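You operate a simulated robot arm through the tools that you are given. There is no shell and no other tool.

Carry out the task below with a simulated robot arm. There is one attempt and no reset: what you move stays moved.

## Task
The container in the orange frame is not plugged in: switch off, plug in, lock it, switch on again.
Fine: at the cold rack; watch till the lamp on its roof lights. The other containers, switches, sliders and plugs stay as they are.

The check looks at the end state, three seconds after you hand in, the way a careful person would. Anything else that was tipped, shoved, dropped, spilled or broken makes it a failure.

## Robot
A 7-joint arm with a two-finger parallel gripper, fixed in place. Base frame: the origin is at the foot of the arm, x ahead of it, y to its left, z up; the work surface is at about z = 0.76. Units: m, rad, N and s.
With the tool pointing down near the work surface it reaches from about 0.34 to 0.76 m from the base axis. Its first joint turns from -2.007 to 2.007 rad. Payload 3.91 kg.
The tool frame sits at the grasp point between the pads (the TCP): z along the fingers, y along the line on which they close. The tips reach 0.03 m beyond it. The gripper opens to 0.11 m. The fingers are 0.02 m wide and 0.01 m thick; the gripper's body (0.048 by 0.112 m) begins 0.055 m behind the TCP.
Orientation is that of the tool frame in the base frame, as a unit quaternion [x, y, z, w]. With the fingers straight down and closing along the base's y, the tool's x points along the base's -x, its y along +y and its z along -z.

## Interface
- The arm moves only by the tool servo_tool. Its argument "deltas" is one flat list of numbers, 7 for each row, row after row: the shift along the tool's x, y, z in units of 400 mm (1.0 is 400 mm), then the turn, a rotation vector about the tool's x, y, z in units of 120 degrees (1.0 is 120 degrees), then the finger opening in m, from 0 to 0.11. In form: [dx, dy, dz, ax, ay, az, gripper, dx, dy, dz, ax, ay, az, gripper, ...]. A call has 1 to 20 rows; each row is the pose to reach, as a shift and turn from the pose commanded when the call began, along the tool's axes at that moment. A call with a number of a shift or a turn outside -1 to 1 is refused whole. Rows are played at 5 a second. More than 0.05 m and 0.15 rad between two rows, or a gripper value outside its range, and nothing of the call is played. Where a pose cannot be reached the arm comes as near as it can. A force on the tool above 40 N (or 10 N above the force at the start of the call, whichever is more), or a blocked arm, ends the call early, and 0.2 s more pass. Each finger travels about 0.108 m/s and halts on what it meets, pressing with about 29 N; the grip force reading is that of the motor and also rises with nothing between the fingers. The clock runs only during rows and for 0.2 s after the last one: add rows that repeat a pose to give the fingers time. The reply holds the time, the measured pose of the TCP, the force on the tool along the base axes, the opening and the grip force, in the units named above and with some noise, with the torque about the TCP (base axes, N m) and any sound that the robot's microphone picked up, and new pictures: "views" is both (left out), scene, wrist or none.
- Cameras (640 x 400 px; columns grow to the right, rows downward): "scene" is fixed at [0.0508, -0.6503, 1.3379]; the picture's right is [0.55, -0.83, 0.00], its down [-0.69, -0.46, -0.56] and it looks along [0.46, 0.31, -0.83] (base axes); focal length 250 px, centre (320, 200). "wrist" rides on the gripper at [0.072, 0.017, -0.103] in the tool frame; the picture's right is [-0.23, 0.97, 0.00], its down [-0.76, -0.18, -0.62] and it looks along [-0.61, -0.14, 0.78] (tool axes); focal length 222 px, centre (320, 200).
- lift_body(by): slides the trunk up (or, below 0, down) by that many m; the arm rides with it, the base frame stays. It gives what a move gives, with no picture.
- probe_pixels(camera, pixels): for up to 12 pixels [column, row] of the newest picture of that camera ("zoom" is the newest enlarged one), the place [x, y, z] in the base frame of the surface seen there, good to about 0.003 m. The clock stands still meanwhile.
- close_up(camera, box): a new picture of the part [left, top, right, bottom] of that camera's present view, enlarged. The clock stands still meanwhile.
- hand_in(): hands the job in; it is judged then, once.

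Leave the gripper open and the arm clear of the work at the hand-in unless told otherwise.

The tools are called as name(argument=value, ...) on one line, values as JSON. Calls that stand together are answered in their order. servo_tool: Moves the arm, as the interface text tells. Its arguments: {"type":"object","properties":{"deltas":{"type":"array","items":{"type":"number"}},"views":{"type":"string","enum":["both","scene","wrist","none"]}},"required":["deltas"]} The other tools are called the same way: lift_body (by) slides the trunk up or down; probe_pixels (camera, pixels) gives the place of the surface under pixels of a picture; close_up (camera, box) takes an enlarged picture of a part of a camera's view; hand_in () hands the job in.

At the start:

```text
time_s: 0.0
eef_pos: [0.3584, -0.3557, 1.0077]
tool_rot: [0.0, 1.0, 0.0, -0.001]
contact_force: [-0.1, 0.7, 0.6]
torque: [0.0, 0.02, 0.02]
grip_width: 0.1099
grasp_force: 0.1
trunk travel left (down, up): [-0.7, 0.29]
```

scene: 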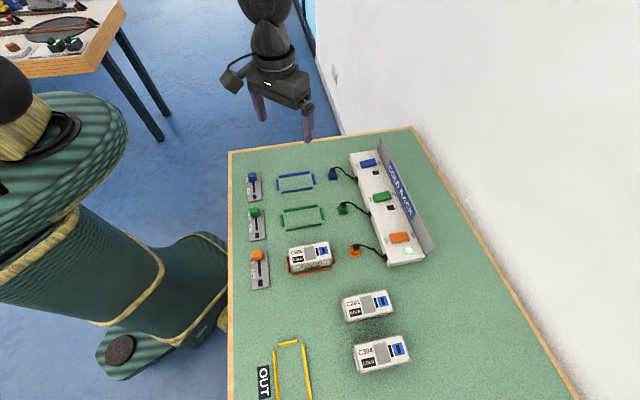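
wrist: 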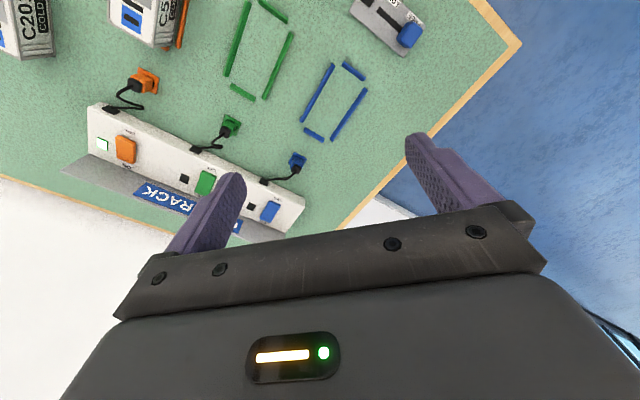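

I see three bays (blue, green, orange) with levers on the left, and a rack on the right with colored rocker switches, sockets and plugs. A container sits in the orange frame at about (310, 256). I'll zoom in on several parts first.

close_up(camera="scene", box=[230, 220, 430, 345])

close_up(camera="scene", box=[330, 140, 450, 275])

close_up(camera="wrist", box=[60, 0, 320, 200])

close_up(camera="scene", box=[235, 225, 345, 300])

```text
3.20 times, centred on (330, 282) of scene
```

zoom: 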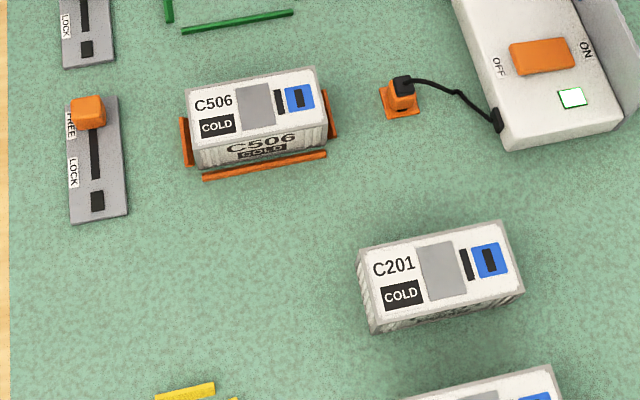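

```text
2.96 times, centred on (390, 208) of scene
```

zoom: 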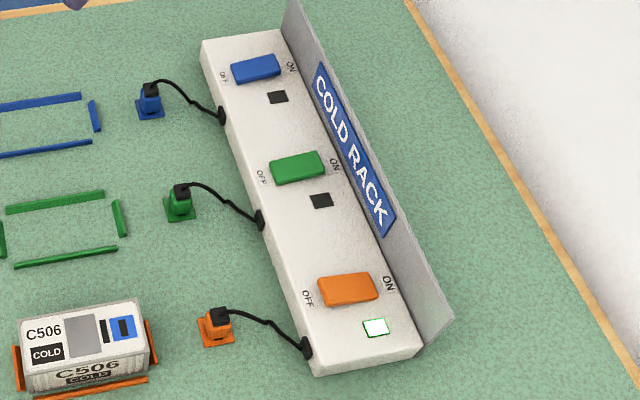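

```text
2.00 times, centred on (190, 100) of wrist
```

zoom: 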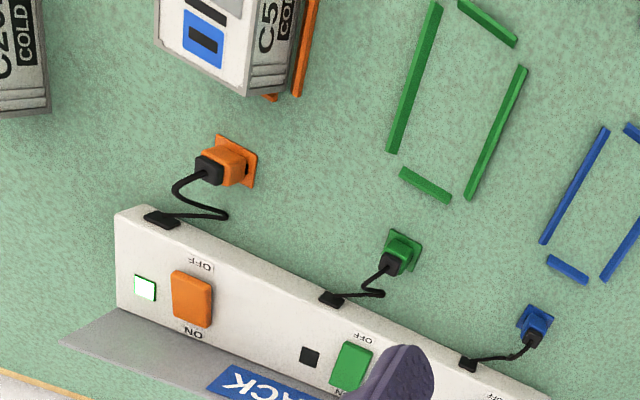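

```text
5.33 times, centred on (290, 262) of scene
```

zoom: 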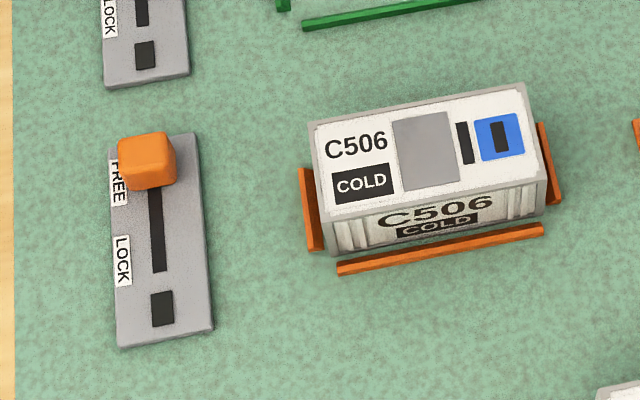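

The container is C506. On its roof I see a grey panel, a black bar and a blue inlet with a dark slot. The orange plug stands in a holder at about (355, 250), the orange rocker is ON with its lamp lit, and the orange slider is at FREE. Next I'll measure positions on the newest zoom.

probe_pixels(camera="zoom", pixels=[[147, 142], [150, 172], [155, 230], [162, 308], [499, 137], [465, 143], [425, 150], [313, 125], [522, 88], [545, 180], [335, 215], [250, 200]])

close_up(camera="scene", box=[335, 220, 425, 276])

```text
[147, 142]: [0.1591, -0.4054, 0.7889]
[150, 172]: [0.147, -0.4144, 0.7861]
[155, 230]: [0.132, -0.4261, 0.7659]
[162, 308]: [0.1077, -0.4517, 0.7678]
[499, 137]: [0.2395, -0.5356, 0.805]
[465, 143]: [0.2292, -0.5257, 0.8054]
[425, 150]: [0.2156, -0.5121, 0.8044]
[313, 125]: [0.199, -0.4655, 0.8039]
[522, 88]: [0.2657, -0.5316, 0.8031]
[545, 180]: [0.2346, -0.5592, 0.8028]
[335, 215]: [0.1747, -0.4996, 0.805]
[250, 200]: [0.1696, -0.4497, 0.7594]
```

```text
7.11 times, centred on (380, 248) of scene
```

zoom: 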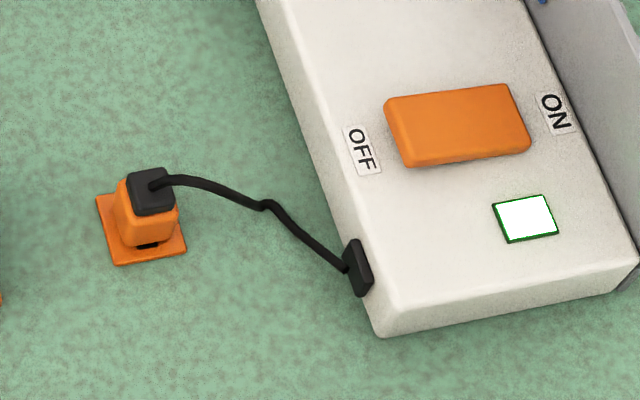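

Now I'll probe the plug, its holder, the rocker and the rack in this enlargement.

probe_pixels(camera="zoom", pixels=[[150, 185], [145, 172], [145, 225], [105, 220], [180, 250], [148, 245], [385, 105], [410, 160], [515, 92], [528, 145], [420, 130], [505, 120]])

probe_pixels(camera="zoom", pixels=[[400, 122], [457, 125], [520, 118], [357, 262], [440, 200], [525, 218], [625, 200], [262, 203], [130, 180], [170, 180], [135, 205], [172, 208]])

```text
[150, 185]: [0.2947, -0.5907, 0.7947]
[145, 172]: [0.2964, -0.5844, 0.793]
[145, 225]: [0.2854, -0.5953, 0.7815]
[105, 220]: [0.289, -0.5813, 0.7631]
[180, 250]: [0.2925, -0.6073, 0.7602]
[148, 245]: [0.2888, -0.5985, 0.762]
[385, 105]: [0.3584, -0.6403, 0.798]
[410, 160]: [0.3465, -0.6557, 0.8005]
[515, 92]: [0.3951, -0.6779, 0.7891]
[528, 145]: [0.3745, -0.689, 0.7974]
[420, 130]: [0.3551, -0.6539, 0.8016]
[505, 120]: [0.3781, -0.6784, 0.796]
```

```text
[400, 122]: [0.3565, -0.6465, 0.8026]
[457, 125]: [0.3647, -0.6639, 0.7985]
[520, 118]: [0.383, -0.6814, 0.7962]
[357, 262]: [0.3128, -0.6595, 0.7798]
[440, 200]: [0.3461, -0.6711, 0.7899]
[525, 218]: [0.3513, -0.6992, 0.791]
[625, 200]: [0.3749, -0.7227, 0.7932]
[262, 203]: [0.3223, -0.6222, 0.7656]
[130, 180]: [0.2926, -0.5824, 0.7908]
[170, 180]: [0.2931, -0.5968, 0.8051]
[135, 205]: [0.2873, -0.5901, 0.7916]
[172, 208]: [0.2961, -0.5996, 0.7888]
```

The rocker is higher at its OFF end and lower at its ON end, so it is ON now. I need the layout's angle, so I'll probe the long features: knobs, frames, rack edges and the back panel top.

close_up(camera="scene", box=[230, 130, 450, 290])

```text
2.50 times, centred on (340, 210) of scene
```

zoom: 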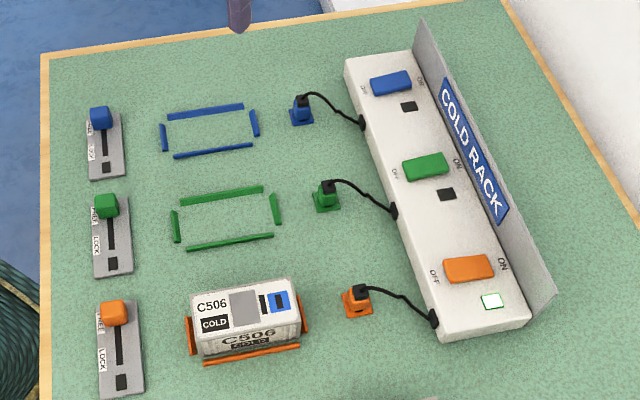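

probe_pixels(camera="zoom", pixels=[[345, 62], [436, 335], [408, 52], [530, 320], [416, 22], [554, 292], [103, 165], [110, 262], [119, 382], [546, 305], [480, 160], [500, 210]])

```text
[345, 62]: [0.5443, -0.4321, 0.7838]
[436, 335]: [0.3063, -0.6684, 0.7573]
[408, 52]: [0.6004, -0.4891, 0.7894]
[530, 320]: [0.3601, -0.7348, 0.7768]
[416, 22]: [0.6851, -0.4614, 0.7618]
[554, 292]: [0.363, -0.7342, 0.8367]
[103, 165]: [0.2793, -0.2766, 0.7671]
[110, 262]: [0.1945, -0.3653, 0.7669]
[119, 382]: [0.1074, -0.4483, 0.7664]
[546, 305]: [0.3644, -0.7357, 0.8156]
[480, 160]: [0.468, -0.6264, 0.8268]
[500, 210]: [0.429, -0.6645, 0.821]
```

The layout is at 45° to the base. Its axis toward the rack is u=(0.707,-0.707) and its axis toward OUT is v=(-0.707,-0.707). The orange bay lies along v≈0.21, with the inlet at u≈0.548, the plug at u≈0.625 and the rocker at u≈0.706–0.754. The back panel is at u≈0.774 with its top at z≈0.84. I'll turn the tool 45° and move above the bay to look more closely.

servo_tool(deltas=[0.0346, -0.059, 0.018, 0, 0, 0.0469, 0.11, 0.0693, -0.118, 0.036, 0, 0, 0.0938, 0.11, 0.1039, -0.177, 0.054, 0, 0, 0.1406, 0.11, 0.1385, -0.236, 0.072, 0, 0, 0.1875, 0.11, 0.1731, -0.295, 0.09, 0, 0, 0.2344, 0.11, 0.2078, -0.354, 0.108, 0, 0, 0.2813, 0.11, 0.2424, -0.413, 0.126, 0, 0, 0.3281, 0.11, 0.277, -0.472, 0.144, 0, 0, 0.375, 0.11, 0.277, -0.472, 0.144, 0, 0, 0.375, 0.11], views="both")

```text
time_s: 2.0
eef_pos: [0.2468, -0.5437, 0.9491]
tool_rot: [0.383, 0.924, 0.0, 0.0]
contact_force: [0.5, -0.2, -0.4]
torque: [-0.02, 0.0, -0.02]
grip_width: 0.1104
grasp_force: 0.1
trunk travel left (down, up): [-0.7, 0.29]
```

scene: 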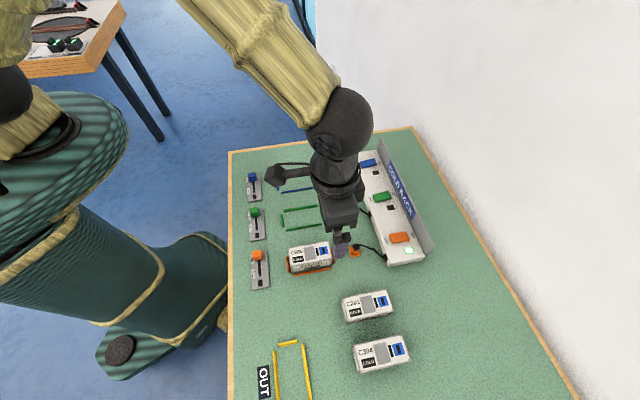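
wrist: 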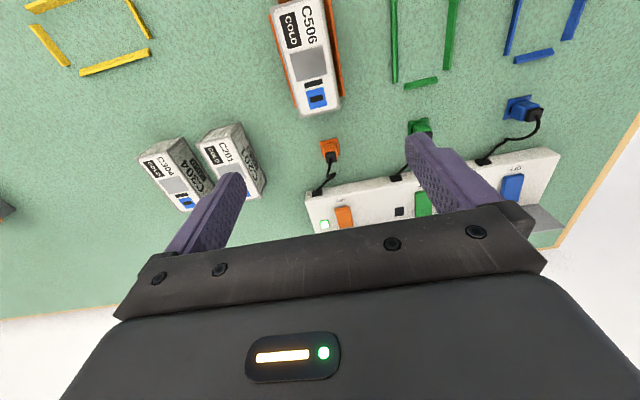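

The tool is now aligned with the bay. I'll enlarge the wrist view around the plug, the inlet and the rocker.

close_up(camera="wrist", box=[260, 60, 400, 148])

close_up(camera="wrist", box=[290, 130, 410, 230])

```text
4.55 times, centred on (330, 104) of wrist
```

zoom: 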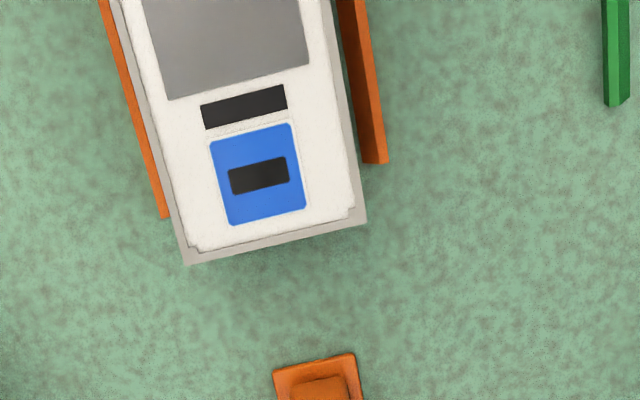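

```text
4.00 times, centred on (350, 180) of wrist
```

zoom: 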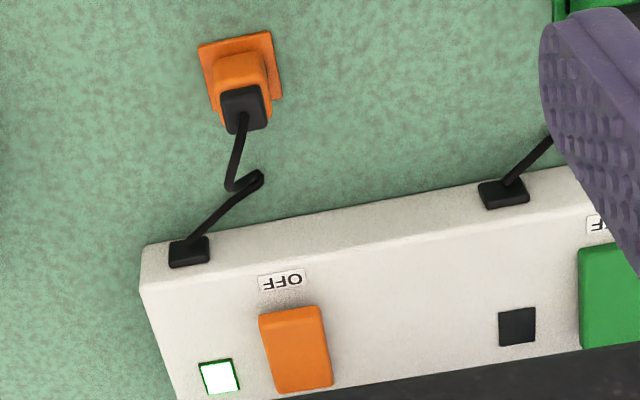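

I'll probe the rocker and the plug in this picture.

probe_pixels(camera="zoom", pixels=[[290, 318], [296, 345], [303, 380], [262, 320], [322, 312], [243, 100], [240, 65], [205, 50], [270, 40], [240, 115], [228, 95], [260, 92]])

close_up(camera="wrist", box=[310, 130, 350, 200])

```text
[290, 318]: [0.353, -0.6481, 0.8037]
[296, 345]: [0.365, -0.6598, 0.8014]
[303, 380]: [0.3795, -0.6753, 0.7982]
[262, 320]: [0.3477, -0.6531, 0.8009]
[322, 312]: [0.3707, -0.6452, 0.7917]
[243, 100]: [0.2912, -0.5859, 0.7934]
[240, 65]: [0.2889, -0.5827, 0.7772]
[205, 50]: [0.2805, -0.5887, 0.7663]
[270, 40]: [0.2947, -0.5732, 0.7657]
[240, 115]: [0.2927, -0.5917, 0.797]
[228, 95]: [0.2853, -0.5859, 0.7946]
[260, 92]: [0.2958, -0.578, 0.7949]
```

```text
5.71 times, centred on (330, 165) of wrist
```

zoom: 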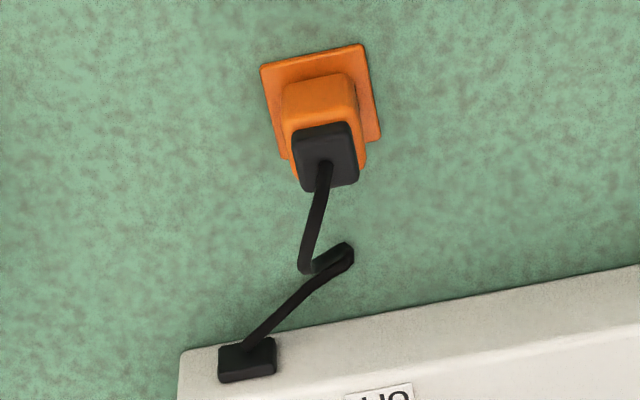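

The rocker's OFF end is at u≈0.708, z≈0.804, and its ON end is at u≈0.748, z≈0.798. I'll close the fingers and move to about 3 cm above the OFF half, at u=0.713, v=0.209.

servo_tool(deltas=[-0.05, 0, 0.0, 0, 0, 0, 0.05, -0.12, 0, 0.02, 0, 0, 0, 0.0, -0.21, 0.001, 0.06, 0, 0, 0, 0.0, -0.3, 0.002, 0.12, 0, 0, 0, 0.0, -0.36, 0.0025, 0.18, 0, 0, 0, 0.0, -0.3825, 0.0025, 0.225, 0, 0, 0, 0.0, -0.3825, 0.0025, 0.225, 0, 0, 0, 0.0], views="both")

```text
time_s: 3.6
eef_pos: [0.3508, -0.6385, 0.8615]
tool_rot: [0.382, 0.924, 0.001, 0.0]
contact_force: [-0.6, 0.1, 0.7]
torque: [-0.01, 0.01, -0.01]
grip_width: 0.0001
grasp_force: 28.9
out of reach, approached as far as the arm can: row 5, 6, 7
trunk travel left (down, up): [-0.7, 0.29]
```

scene: 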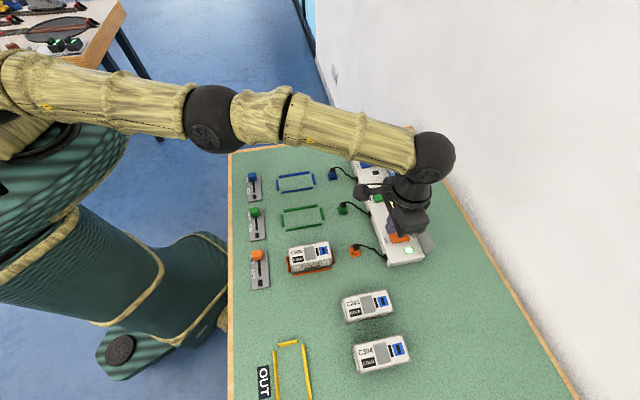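
wrist: 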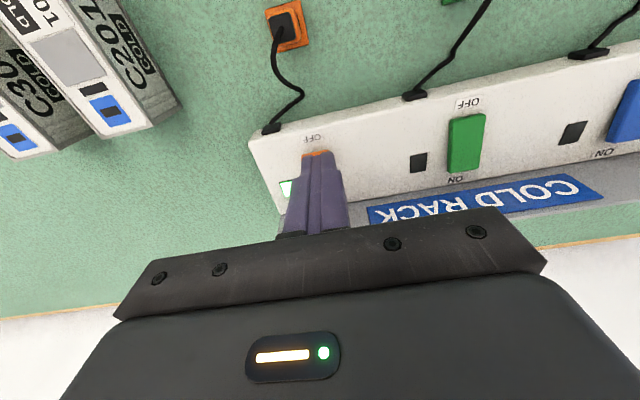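

The tool stopped short at r≈0.73, so the arm is nearly stretched out here. To see how the trunk height could help, I'll probe the arm's links in the scene picture.

probe_pixels(camera="scene", pixels=[[10, 75], [60, 85], [130, 95], [210, 115], [300, 115], [360, 130], [432, 155], [405, 190], [400, 210], [60, 130]])

close_up(camera="wrist", box=[240, 100, 400, 240])

```text
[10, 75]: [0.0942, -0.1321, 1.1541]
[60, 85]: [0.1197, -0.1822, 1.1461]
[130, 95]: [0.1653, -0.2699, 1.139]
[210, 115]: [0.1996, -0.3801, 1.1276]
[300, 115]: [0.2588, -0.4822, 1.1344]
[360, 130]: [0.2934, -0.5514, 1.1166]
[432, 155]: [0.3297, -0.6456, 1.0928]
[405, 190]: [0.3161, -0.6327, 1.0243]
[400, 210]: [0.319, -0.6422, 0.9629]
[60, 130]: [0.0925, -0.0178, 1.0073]
```

```text
2.86 times, centred on (320, 170) of wrist
```

zoom: 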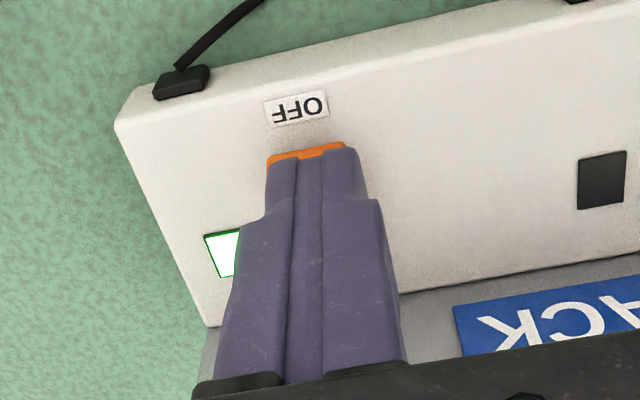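

The arm is almost straight, so I'll tilt the tool outward, with the tips leaning toward the rack. The wrist joint is about 0.21 m above the tips, so about 20° of tilt gains about 6 cm of reach. I'll tilt in place with a small retreat upward, then read the pose.

servo_tool(deltas=[0.01, 0, -0.02, 0, -0.04, 0, 0.0, 0.02, 0, -0.04, 0, -0.08, 0, 0.0, 0.025, 0, -0.05, 0, -0.12, 0, 0.0, 0.025, 0, -0.05, 0, -0.1667, 0, 0.0, 0.025, 0, -0.05, 0, -0.1667, 0, 0.0], views="wrist")

```text
time_s: 4.8
eef_pos: [0.3452, -0.6323, 0.881]
tool_rot: [0.376, 0.91, -0.067, 0.161]
contact_force: [0.0, -0.4, 0.6]
torque: [0.06, 0.0, 0.01]
grip_width: 0.0001
grasp_force: 29.6
trunk travel left (down, up): [-0.7, 0.29]
```

wrist: 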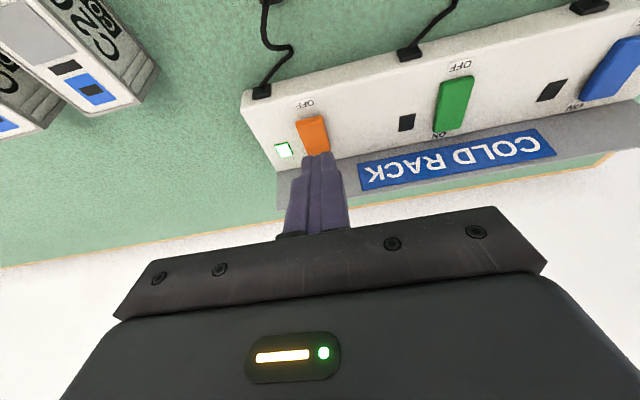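

The tilt is 20° with no reach limit, at u=0.691, v=0.203, z=0.881. Next I'll hover just above the OFF half at u=0.713, v=0.209 and TCP z≈0.85.

servo_tool(deltas=[-0.012, -0.007, 0.045, 0, 0, 0, 0.0, -0.0247, -0.015, 0.0915, 0, 0, 0, 0.0, -0.0247, -0.015, 0.0915, 0, 0, 0, 0.0], views="both")

close_up(camera="wrist", box=[230, 70, 390, 210])

close_up(camera="scene", box=[350, 190, 450, 280])

```text
time_s: 5.6
eef_pos: [0.3556, -0.6511, 0.8502]
tool_rot: [0.376, 0.91, -0.066, 0.16]
contact_force: [0.3, 0.6, -0.3]
torque: [0.0, 0.02, 0.0]
grip_width: 0.0001
grasp_force: 29.4
trunk travel left (down, up): [-0.7, 0.29]
```

scene: 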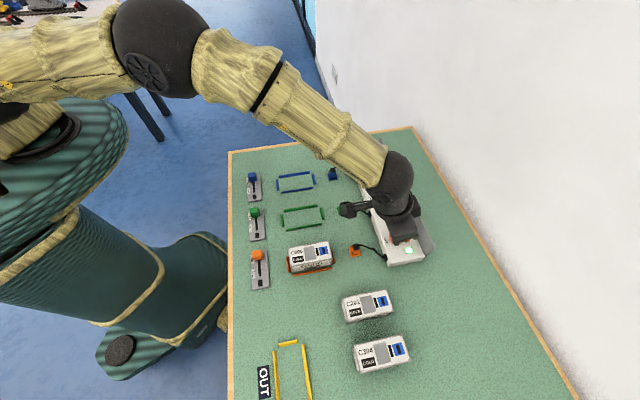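
wrist: 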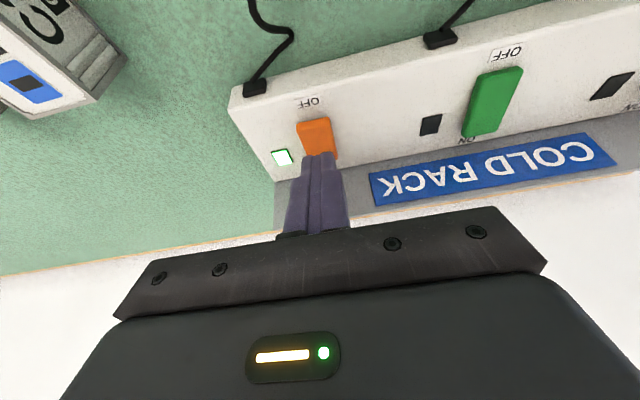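

```text
2.86 times, centred on (310, 140) of wrist
```

zoom: 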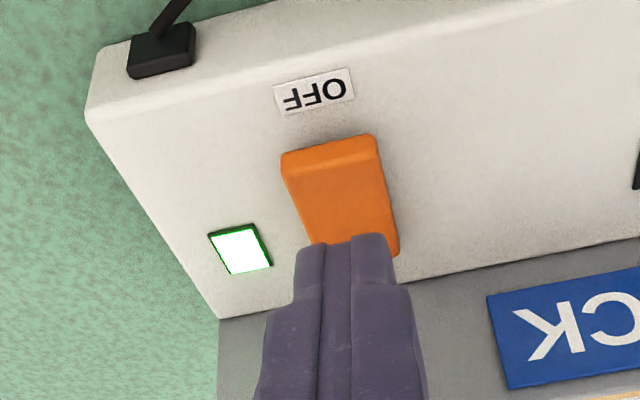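

```text
4.44 times, centred on (400, 235) of scene
```

zoom: 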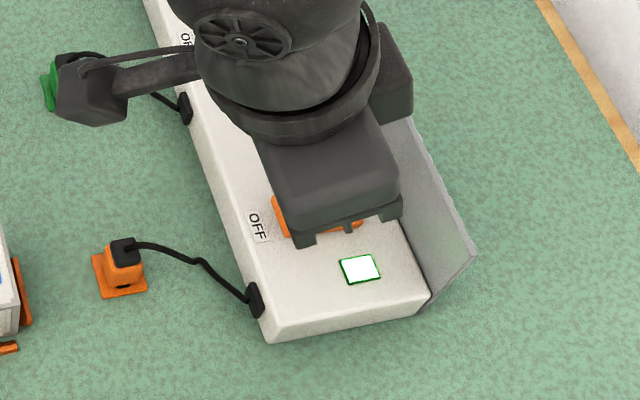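

The lamp by the switch is still lit and the fingertips are near the rocker. I'll check exactly where the fingertip is relative to the rocker.

probe_pixels(camera="wrist", pixels=[[320, 157], [312, 160], [330, 158], [320, 165], [315, 125], [318, 140], [318, 150], [336, 157], [335, 150], [302, 130], [309, 155]])

```text
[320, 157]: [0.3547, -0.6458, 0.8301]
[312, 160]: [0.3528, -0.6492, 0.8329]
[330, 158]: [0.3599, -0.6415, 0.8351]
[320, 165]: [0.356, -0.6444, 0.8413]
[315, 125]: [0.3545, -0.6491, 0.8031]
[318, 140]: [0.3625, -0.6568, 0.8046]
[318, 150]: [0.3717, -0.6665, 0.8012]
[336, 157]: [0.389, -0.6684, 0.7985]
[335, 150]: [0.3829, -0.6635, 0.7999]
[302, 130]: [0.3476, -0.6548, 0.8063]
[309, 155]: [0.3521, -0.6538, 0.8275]
```

The tip is above the OFF end (u≈0.71, v≈0.207) and about 1.5 cm above the rocker. I'll press straight down in 3 mm steps, about 24 mm in total, and stop on force.

servo_tool(deltas=[0.0026, 0, 0.007, 0, 0, 0, 0.0, 0.0051, 0, 0.0141, 0, 0, 0, 0.0, 0.0077, 0, 0.0211, 0, 0, 0, 0.0, 0.0103, 0, 0.0282, 0, 0, 0, 0.0, 0.0128, 0, 0.0352, 0, 0, 0, 0.0, 0.0154, 0, 0.0423, 0, 0, 0, 0.0, 0.018, 0, 0.0493, 0, 0, 0, 0.0, 0.0205, 0, 0.0564, 0, 0, 0, 0.0], views="both")

close_up(camera="wrist", box=[200, 40, 424, 180])

```text
time_s: 7.4
eef_pos: [0.3549, -0.6525, 0.8289]
tool_rot: [0.376, 0.91, -0.068, 0.163]
contact_force: [-2.2, 1.7, 12.5]
torque: [0.03, 0.05, 0.08]
grip_width: 0.0
grasp_force: 28.9
trunk travel left (down, up): [-0.7, 0.29]
```

scene: 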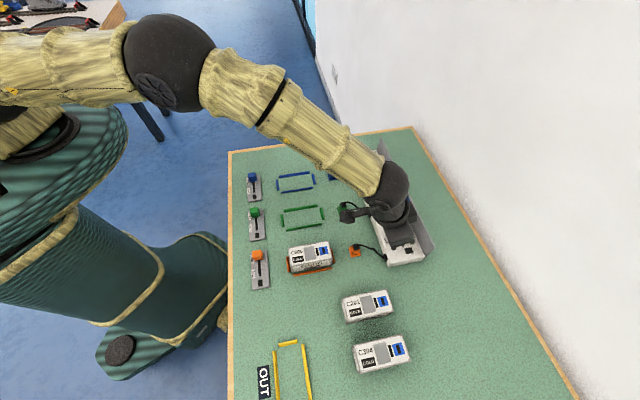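
wrist: 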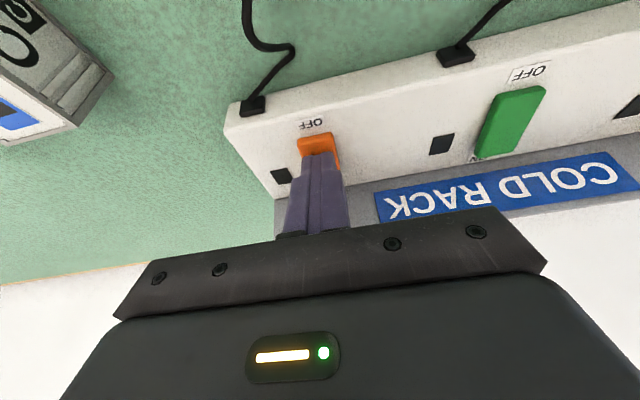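

```text
2.86 times, centred on (312, 110) of wrist
```

zoom: 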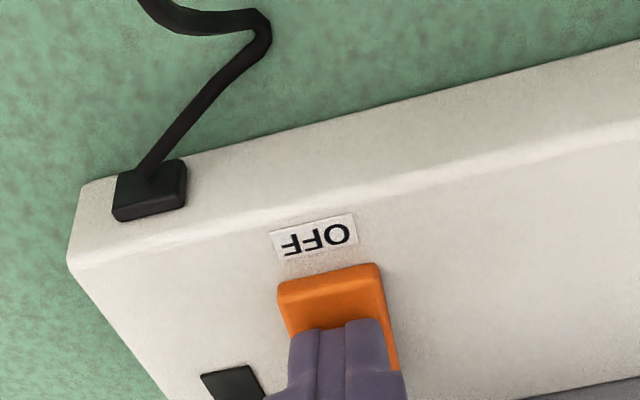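

The rack lamp beside the orange rocker is now dark, so it is off. I'll retreat upward and check that the rocker stays OFF.

servo_tool(deltas=[-0.017, 0, -0.047, 0, 0, 0, 0.0, -0.034, 0, -0.094, 0, 0, 0, 0.0, -0.0513, 0, -0.141, 0, 0, 0, 0.0, 0.05, 0, -0.19, 0, 0, 0, 0.0, 0.15, 0, -0.25, 0, 0, 0, 0.0, 0.15, 0, -0.25, 0, 0, 0, 0.0], views="both")

close_up(camera="scene", box=[330, 190, 450, 280])

close_up(camera="wrist", box=[230, 40, 390, 160])

```text
time_s: 8.8
eef_pos: [0.2919, -0.5891, 0.9011]
tool_rot: [0.376, 0.91, -0.065, 0.161]
contact_force: [-0.1, -0.5, 0.7]
torque: [-0.01, 0.02, 0.02]
grip_width: 0.0001
grasp_force: 29.0
trunk travel left (down, up): [-0.7, 0.29]
```

scene: 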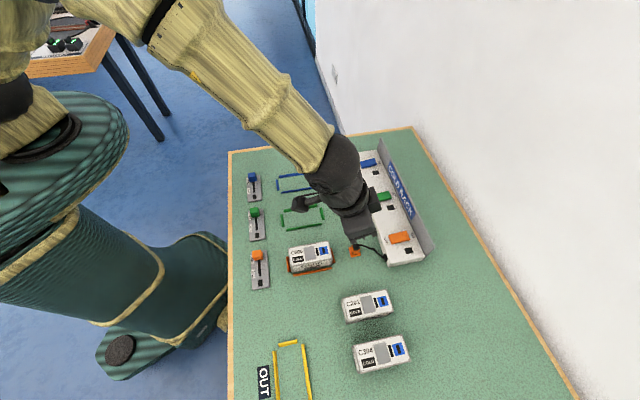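
wrist: 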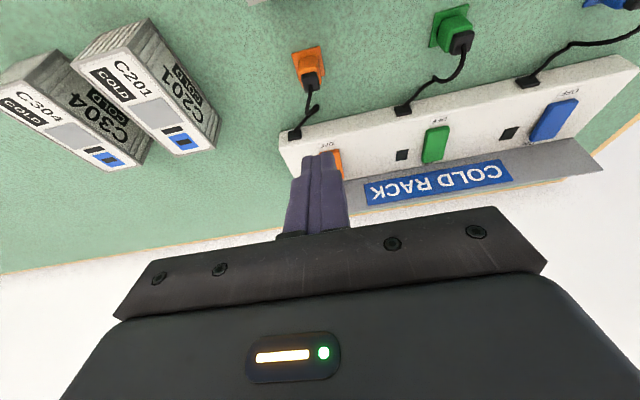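

```text
4.44 times, centred on (390, 235) of scene
```

zoom: 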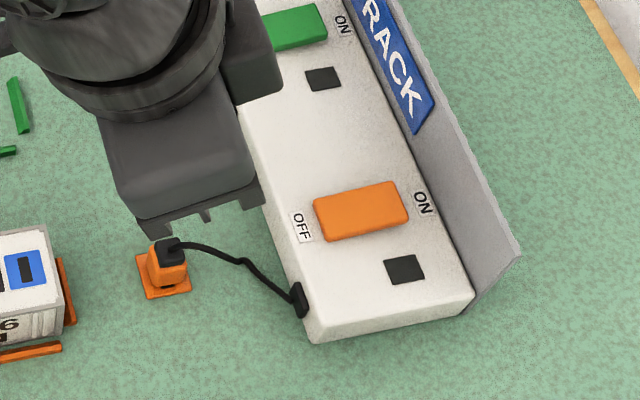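

```text
3.33 times, centred on (310, 100) of wrist
```

zoom: 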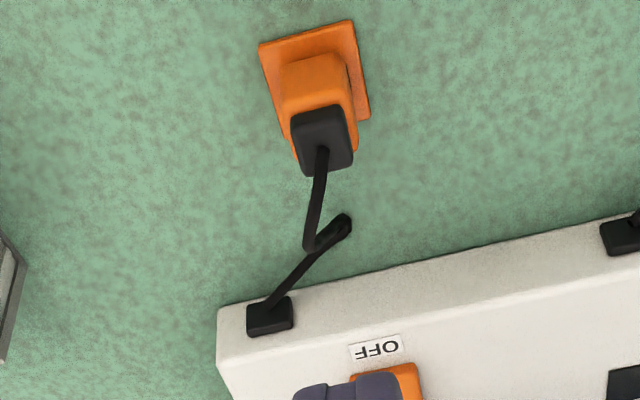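

The switch is OFF, with the rack lamp dark and the rocker flipped. Next is the plug. I'll take the tilt out, open the fingers part way and move back for a straight view of the plug and inlet.

servo_tool(deltas=[0.02, 0, 0, 0, 0.04, 0, 0.02, 0.05, 0, 0.01, 0, 0.08, 0, 0.04, 0.08, 0, 0.02, 0, 0.12, 0, 0.06, 0.1, 0, 0.03, 0, 0.1667, 0, 0.06, 0.1, 0, 0.03, 0, 0.1667, 0, 0.06], views="both")

close_up(camera="wrist", box=[290, 80, 380, 136])

close_up(camera="scene", box=[337, 233, 377, 263])

```text
time_s: 10.0
eef_pos: [0.2691, -0.5645, 0.8753]
tool_rot: [0.383, 0.924, 0.0, -0.002]
contact_force: [-0.5, 0.9, -0.2]
torque: [0.01, 0.01, 0.01]
grip_width: 0.06
grasp_force: 0.1
trunk travel left (down, up): [-0.7, 0.29]
```

scene: 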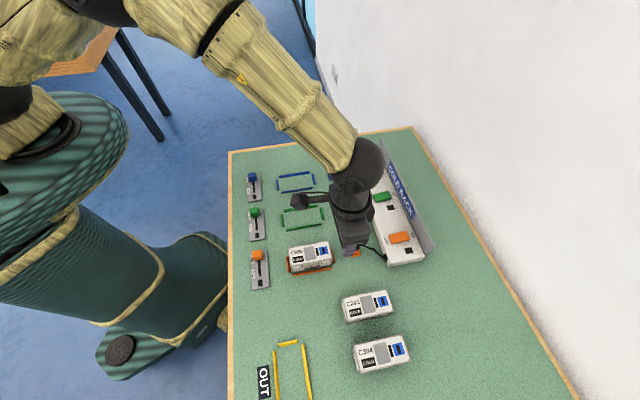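
wrist: 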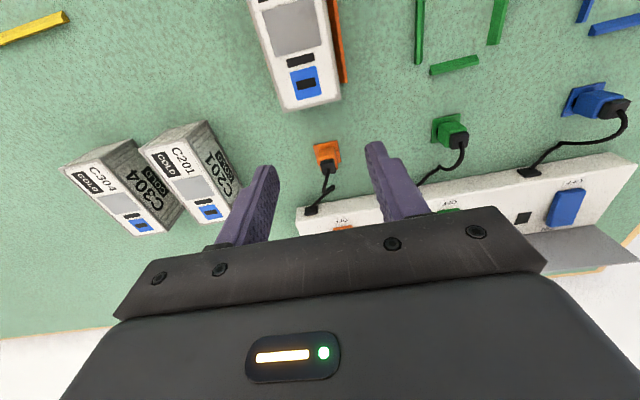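

```text
7.11 times, centred on (335, 108) of wrist
```

zoom: 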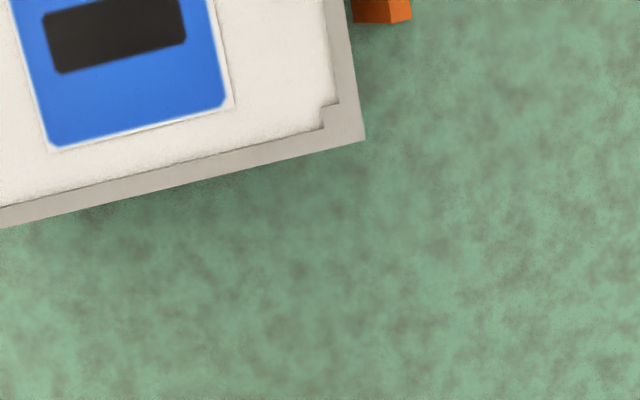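

```text
13.33 times, centred on (357, 248) of scene
```

zoom: 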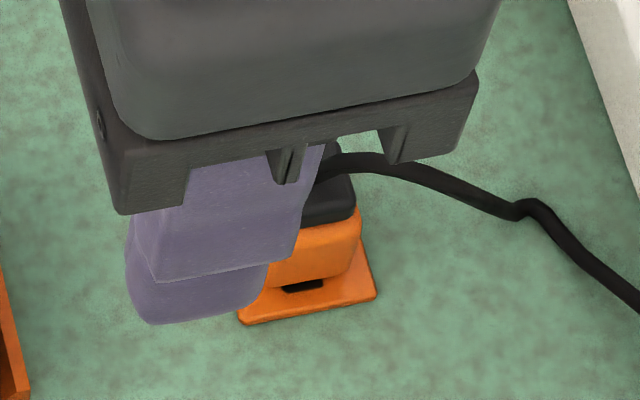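

The fingers are open 0.06 m and I can see the plug at (328, 160) in the wrist view. I'll enlarge it to measure its centre precisely.

close_up(camera="wrist", box=[298, 135, 362, 175])

```text
10.00 times, centred on (330, 155) of wrist
```

zoom: 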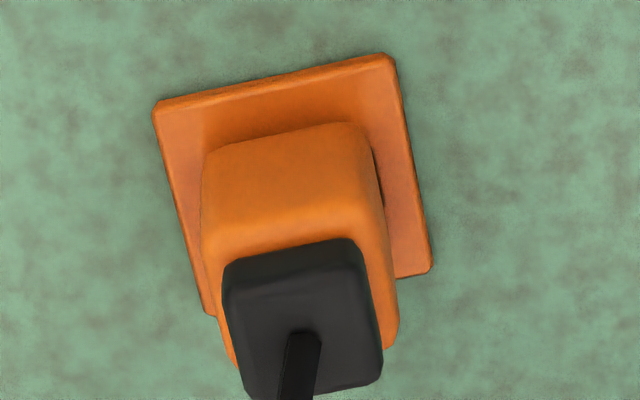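

From this view I calculate the holder plate and plug centre at u≈0.624, v≈0.209. The tool is already aligned in v at 0.209. I'll move 34.6 mm toward the rack and go down around the plug with the tips at z≈0.770, fingers still open.

servo_tool(deltas=[-0.043, 0, 0.02, 0, 0, 0, 0.06, -0.0865, 0, 0.06, 0, 0, 0, 0.06, -0.0865, 0, 0.11, 0, 0, 0, 0.06, -0.0865, 0, 0.16, 0, 0, 0, 0.06, -0.0865, 0, 0.188, 0, 0, 0, 0.06, -0.0865, 0, 0.188, 0, 0, 0, 0.06], views="both")

close_up(camera="scene", box=[332, 228, 388, 268])

close_up(camera="wrist", box=[250, 100, 400, 200])

```text
time_s: 11.4
eef_pos: [0.2926, -0.5885, 0.8018]
tool_rot: [0.383, 0.924, 0.001, 0.0]
contact_force: [0.0, 0.5, -0.5]
torque: [0.02, 0.0, 0.02]
grip_width: 0.0598
grasp_force: 0.0
trunk travel left (down, up): [-0.7, 0.29]
```

scene: 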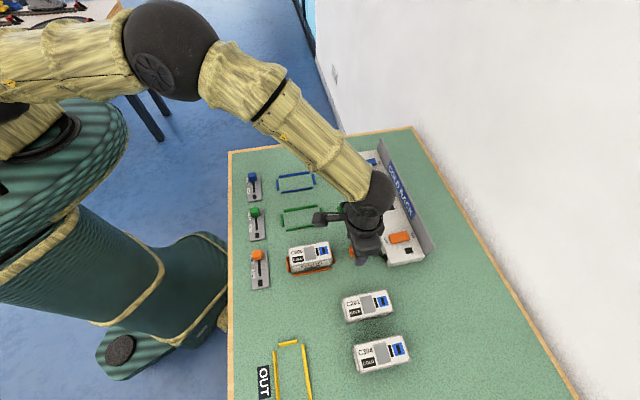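
wrist: 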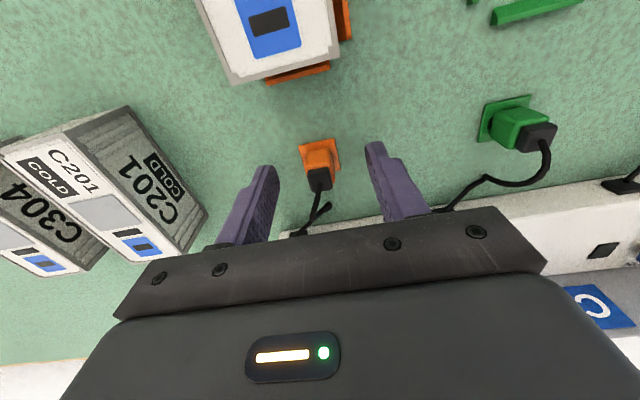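

```text
10.00 times, centred on (360, 248) of scene
```

zoom: 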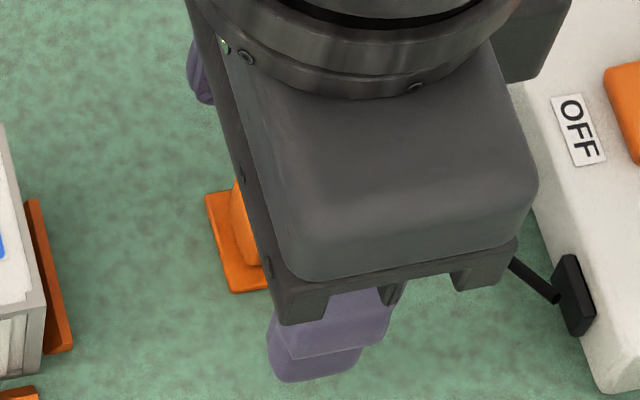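

```text
4.00 times, centred on (325, 150) of wrist
```

zoom: 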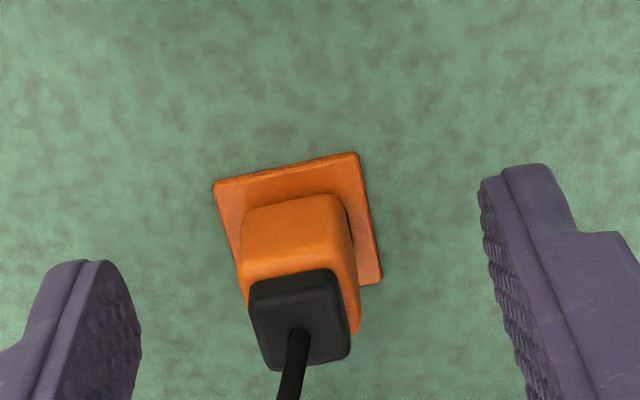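

The plug is centred between the open fingers; the plate comes out at tool (0, 0) within 1 mm. I'll close on it without moving.

servo_tool(deltas=[0, 0, 0, 0, 0, 0, 0.04, 0, 0, 0, 0, 0, 0, 0.025, 0, 0, 0, 0, 0, 0, 0.012, 0, 0, 0, 0, 0, 0, 0.0, 0, 0, 0, 0, 0, 0, 0.0], views="wrist")

close_up(camera="wrist", box=[270, 120, 370, 200])

```text
time_s: 12.6
eef_pos: [0.2921, -0.5884, 0.8024]
tool_rot: [0.383, 0.924, 0.0, 0.0]
contact_force: [1.2, 0.0, -1.0]
torque: [-0.03, 0.01, -0.01]
grip_width: 0.017
grasp_force: 29.3
trunk travel left (down, up): [-0.7, 0.29]
```

wrist: 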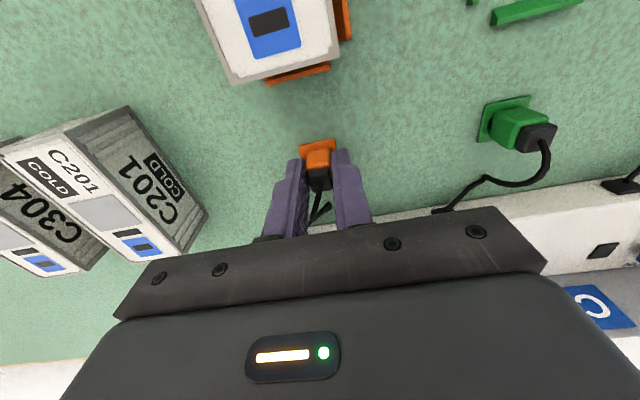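

```text
5.00 times, centred on (320, 160) of wrist
```

zoom: 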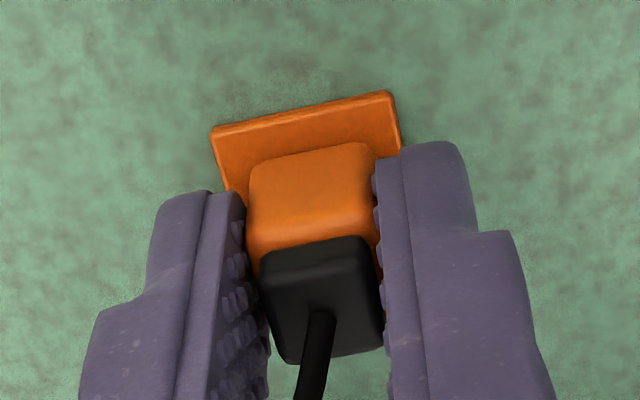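

I have the plug gripped at 17 mm wide. Before lifting, I'll measure the inlet slot from this same pose.

close_up(camera="wrist", box=[230, 0, 310, 50])

close_up(camera="scene", box=[290, 235, 370, 285])

```text
8.00 times, centred on (270, 25) of wrist
```

zoom: 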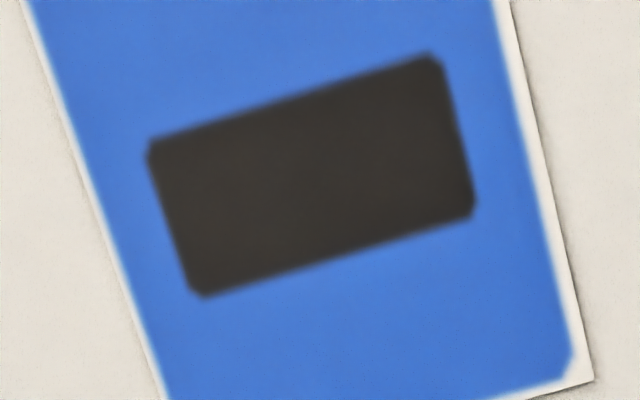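

```text
8.00 times, centred on (330, 260) of scene
```

zoom: 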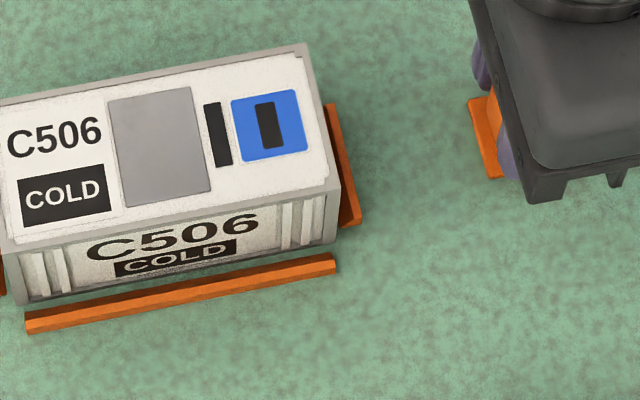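

I calculate the slot centre at 76 mm toward the robot from the plug and level with it in v. The slot is about 13 × 5.5 mm and has the same orientation as the plug, so no turn is needed. I'll pull the plug straight up about 6 cm.

servo_tool(deltas=[0, 0, -0.0125, 0, 0, 0, 0.0, 0, 0, -0.025, 0, 0, 0, 0.0, 0, 0, -0.05, 0, 0, 0, 0.0, 0, 0, -0.075, 0, 0, 0, 0.0, 0, 0, -0.1, 0, 0, 0, 0.0, 0, 0, -0.125, 0, 0, 0, 0.0, 0, 0, -0.15, 0, 0, 0, 0.0, 0, 0, -0.15, 0, 0, 0, 0.0], views="both")

close_up(camera="scene", box=[310, 200, 390, 260])

close_up(camera="wrist", box=[260, 110, 380, 200])

```text
time_s: 14.4
eef_pos: [0.294, -0.5886, 0.8588]
tool_rot: [0.383, 0.924, -0.001, 0.0]
contact_force: [0.0, -0.2, -0.1]
torque: [0.01, 0.03, 0.03]
grip_width: 0.0171
grasp_force: 29.0
trunk travel left (down, up): [-0.7, 0.29]
```

scene: 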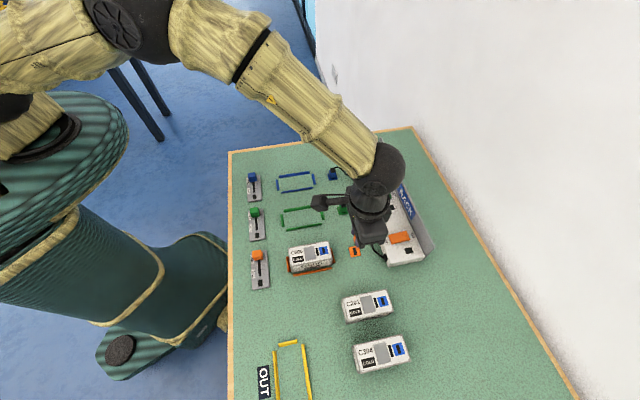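
wrist: 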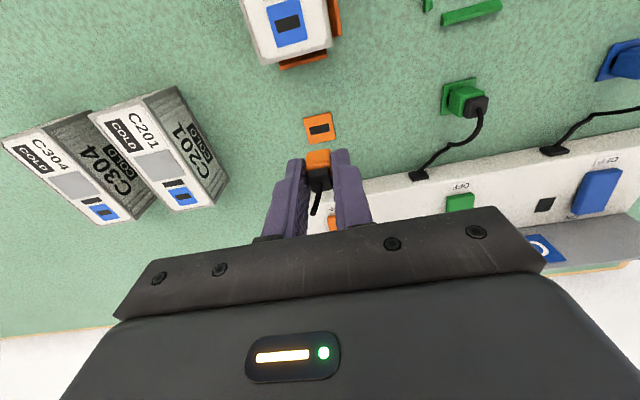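

```text
6.67 times, centred on (350, 230) of scene
```

zoom: 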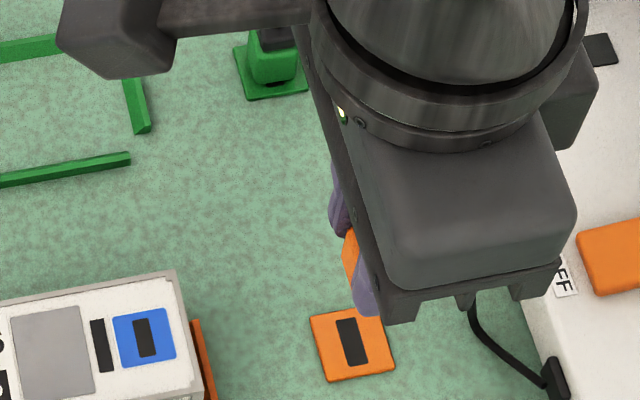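

```text
4.44 times, centred on (320, 155) of wrist
```

zoom: 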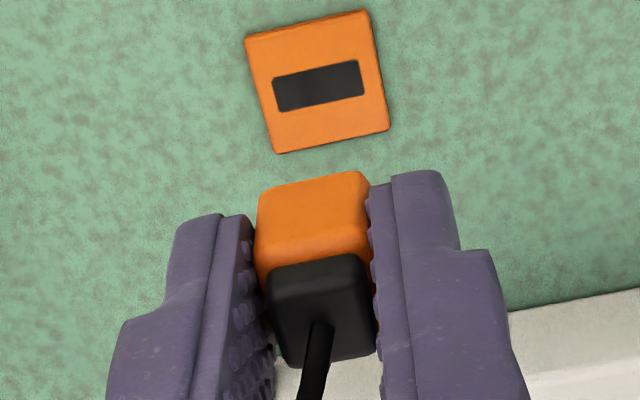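

The plug came free. The holder has the same kind of slot as the inlet, so I can match views: put the inlet slot at the image position of the holder slot, raised by the height difference. I'll enlarge the holder and the inlet from this pose and probe the heights.

close_up(camera="wrist", box=[299, 112, 339, 144])

probe_pixels(camera="wrist", pixels=[[308, 120], [328, 117], [313, 140], [333, 136], [319, 129], [286, 24], [276, 10], [300, 38], [270, 45], [310, 20], [250, 110], [370, 100]])

close_up(camera="wrist", box=[256, 0, 320, 44])

```text
12.50 times, centred on (319, 128) of wrist
```

zoom: 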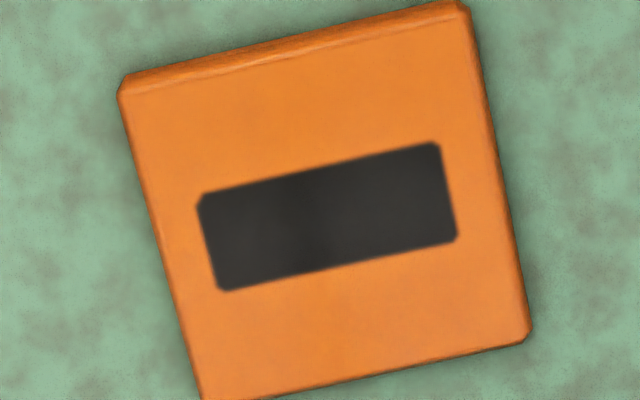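

```text
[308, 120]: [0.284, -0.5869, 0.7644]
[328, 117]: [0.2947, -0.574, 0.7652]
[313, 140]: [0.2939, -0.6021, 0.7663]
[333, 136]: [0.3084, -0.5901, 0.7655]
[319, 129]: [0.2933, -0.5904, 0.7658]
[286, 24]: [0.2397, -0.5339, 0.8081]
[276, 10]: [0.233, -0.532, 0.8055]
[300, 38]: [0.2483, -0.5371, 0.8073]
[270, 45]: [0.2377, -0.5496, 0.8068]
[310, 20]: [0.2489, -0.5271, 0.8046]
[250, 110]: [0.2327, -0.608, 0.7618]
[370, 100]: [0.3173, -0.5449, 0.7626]
```

```text
9.09 times, centred on (288, 22) of wrist
```

zoom: 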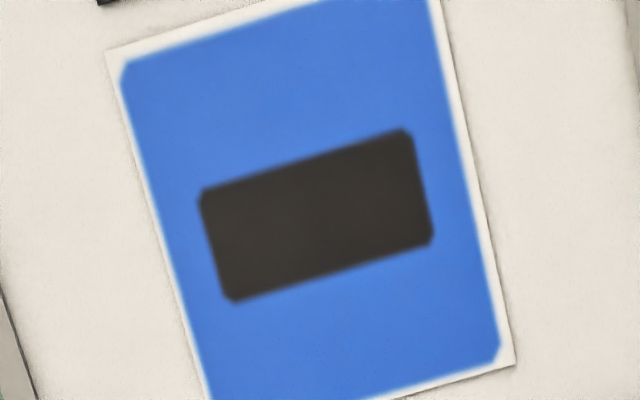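

The roof is at z≈0.8066 and the holder plate at 0.7654, a difference of 0.041 m. The holder slot sits at wrist pixel (319.3, 129.6), and the slot-to-slot shift is ≈77 mm toward the robot. I'll raise 41 mm, move 77 mm back and compare pixels.

servo_tool(deltas=[0, 0, -0.05, 0, 0, 0, 0.0, 0, 0, -0.1025, 0, 0, 0, 0.0, 0.05, 0, -0.1025, 0, 0, 0, 0.0, 0.1, 0, -0.1025, 0, 0, 0, 0.0, 0.15, 0, -0.1025, 0, 0, 0, 0.0, 0.1925, 0, -0.1025, 0, 0, 0, 0.0, 0.1925, 0, -0.1025, 0, 0, 0, 0.0, 0.1925, 0, -0.1025, 0, 0, 0, 0.0], views="both")

close_up(camera="wrist", box=[299, 112, 339, 144])

close_up(camera="wrist", box=[260, 110, 380, 200])

close_up(camera="scene", box=[290, 200, 390, 270])

```text
time_s: 16.2
eef_pos: [0.2371, -0.5354, 0.9016]
tool_rot: [0.383, 0.924, 0.0, 0.0]
contact_force: [-0.2, 0.1, -0.9]
torque: [0.01, -0.02, -0.01]
grip_width: 0.0172
grasp_force: 28.9
trunk travel left (down, up): [-0.7, 0.29]
```

scene: 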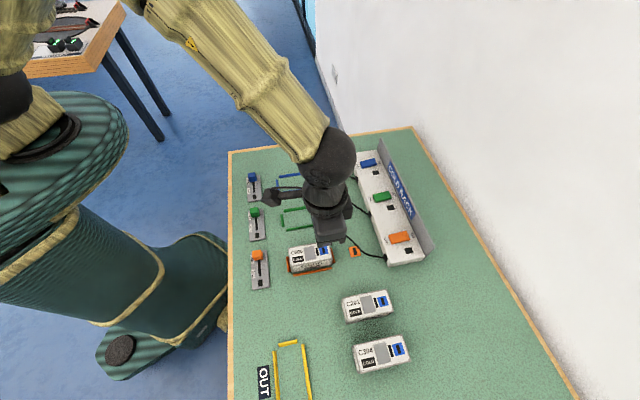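
wrist: 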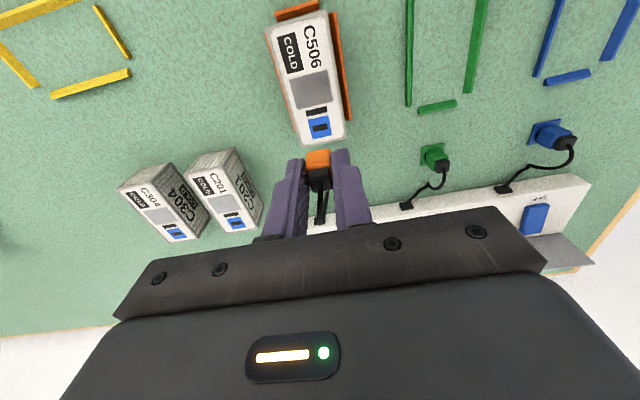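

```text
12.50 times, centred on (319, 128) of wrist
```

zoom: 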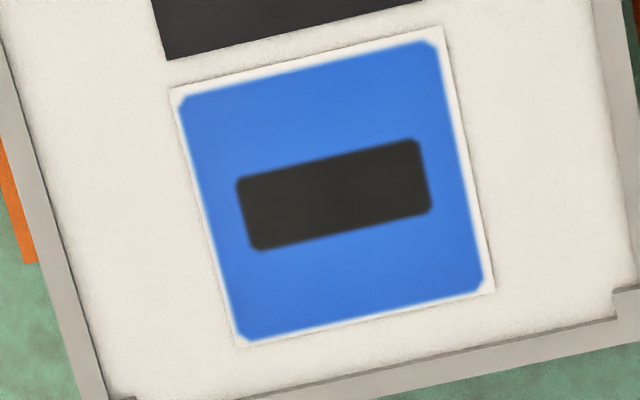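

```text
4.44 times, centred on (320, 155) of wrist
```

zoom: 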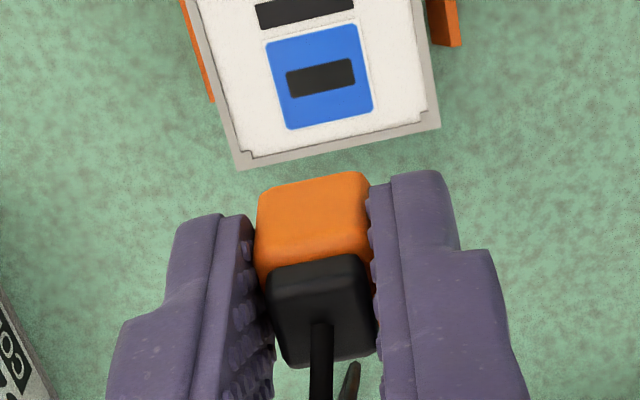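

```text
5.71 times, centred on (340, 235) of scene
```

zoom: 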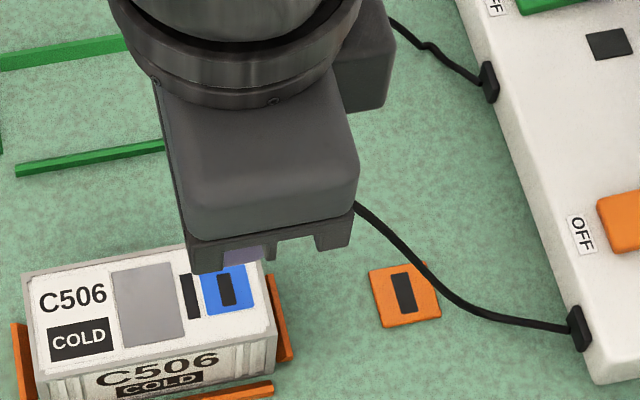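

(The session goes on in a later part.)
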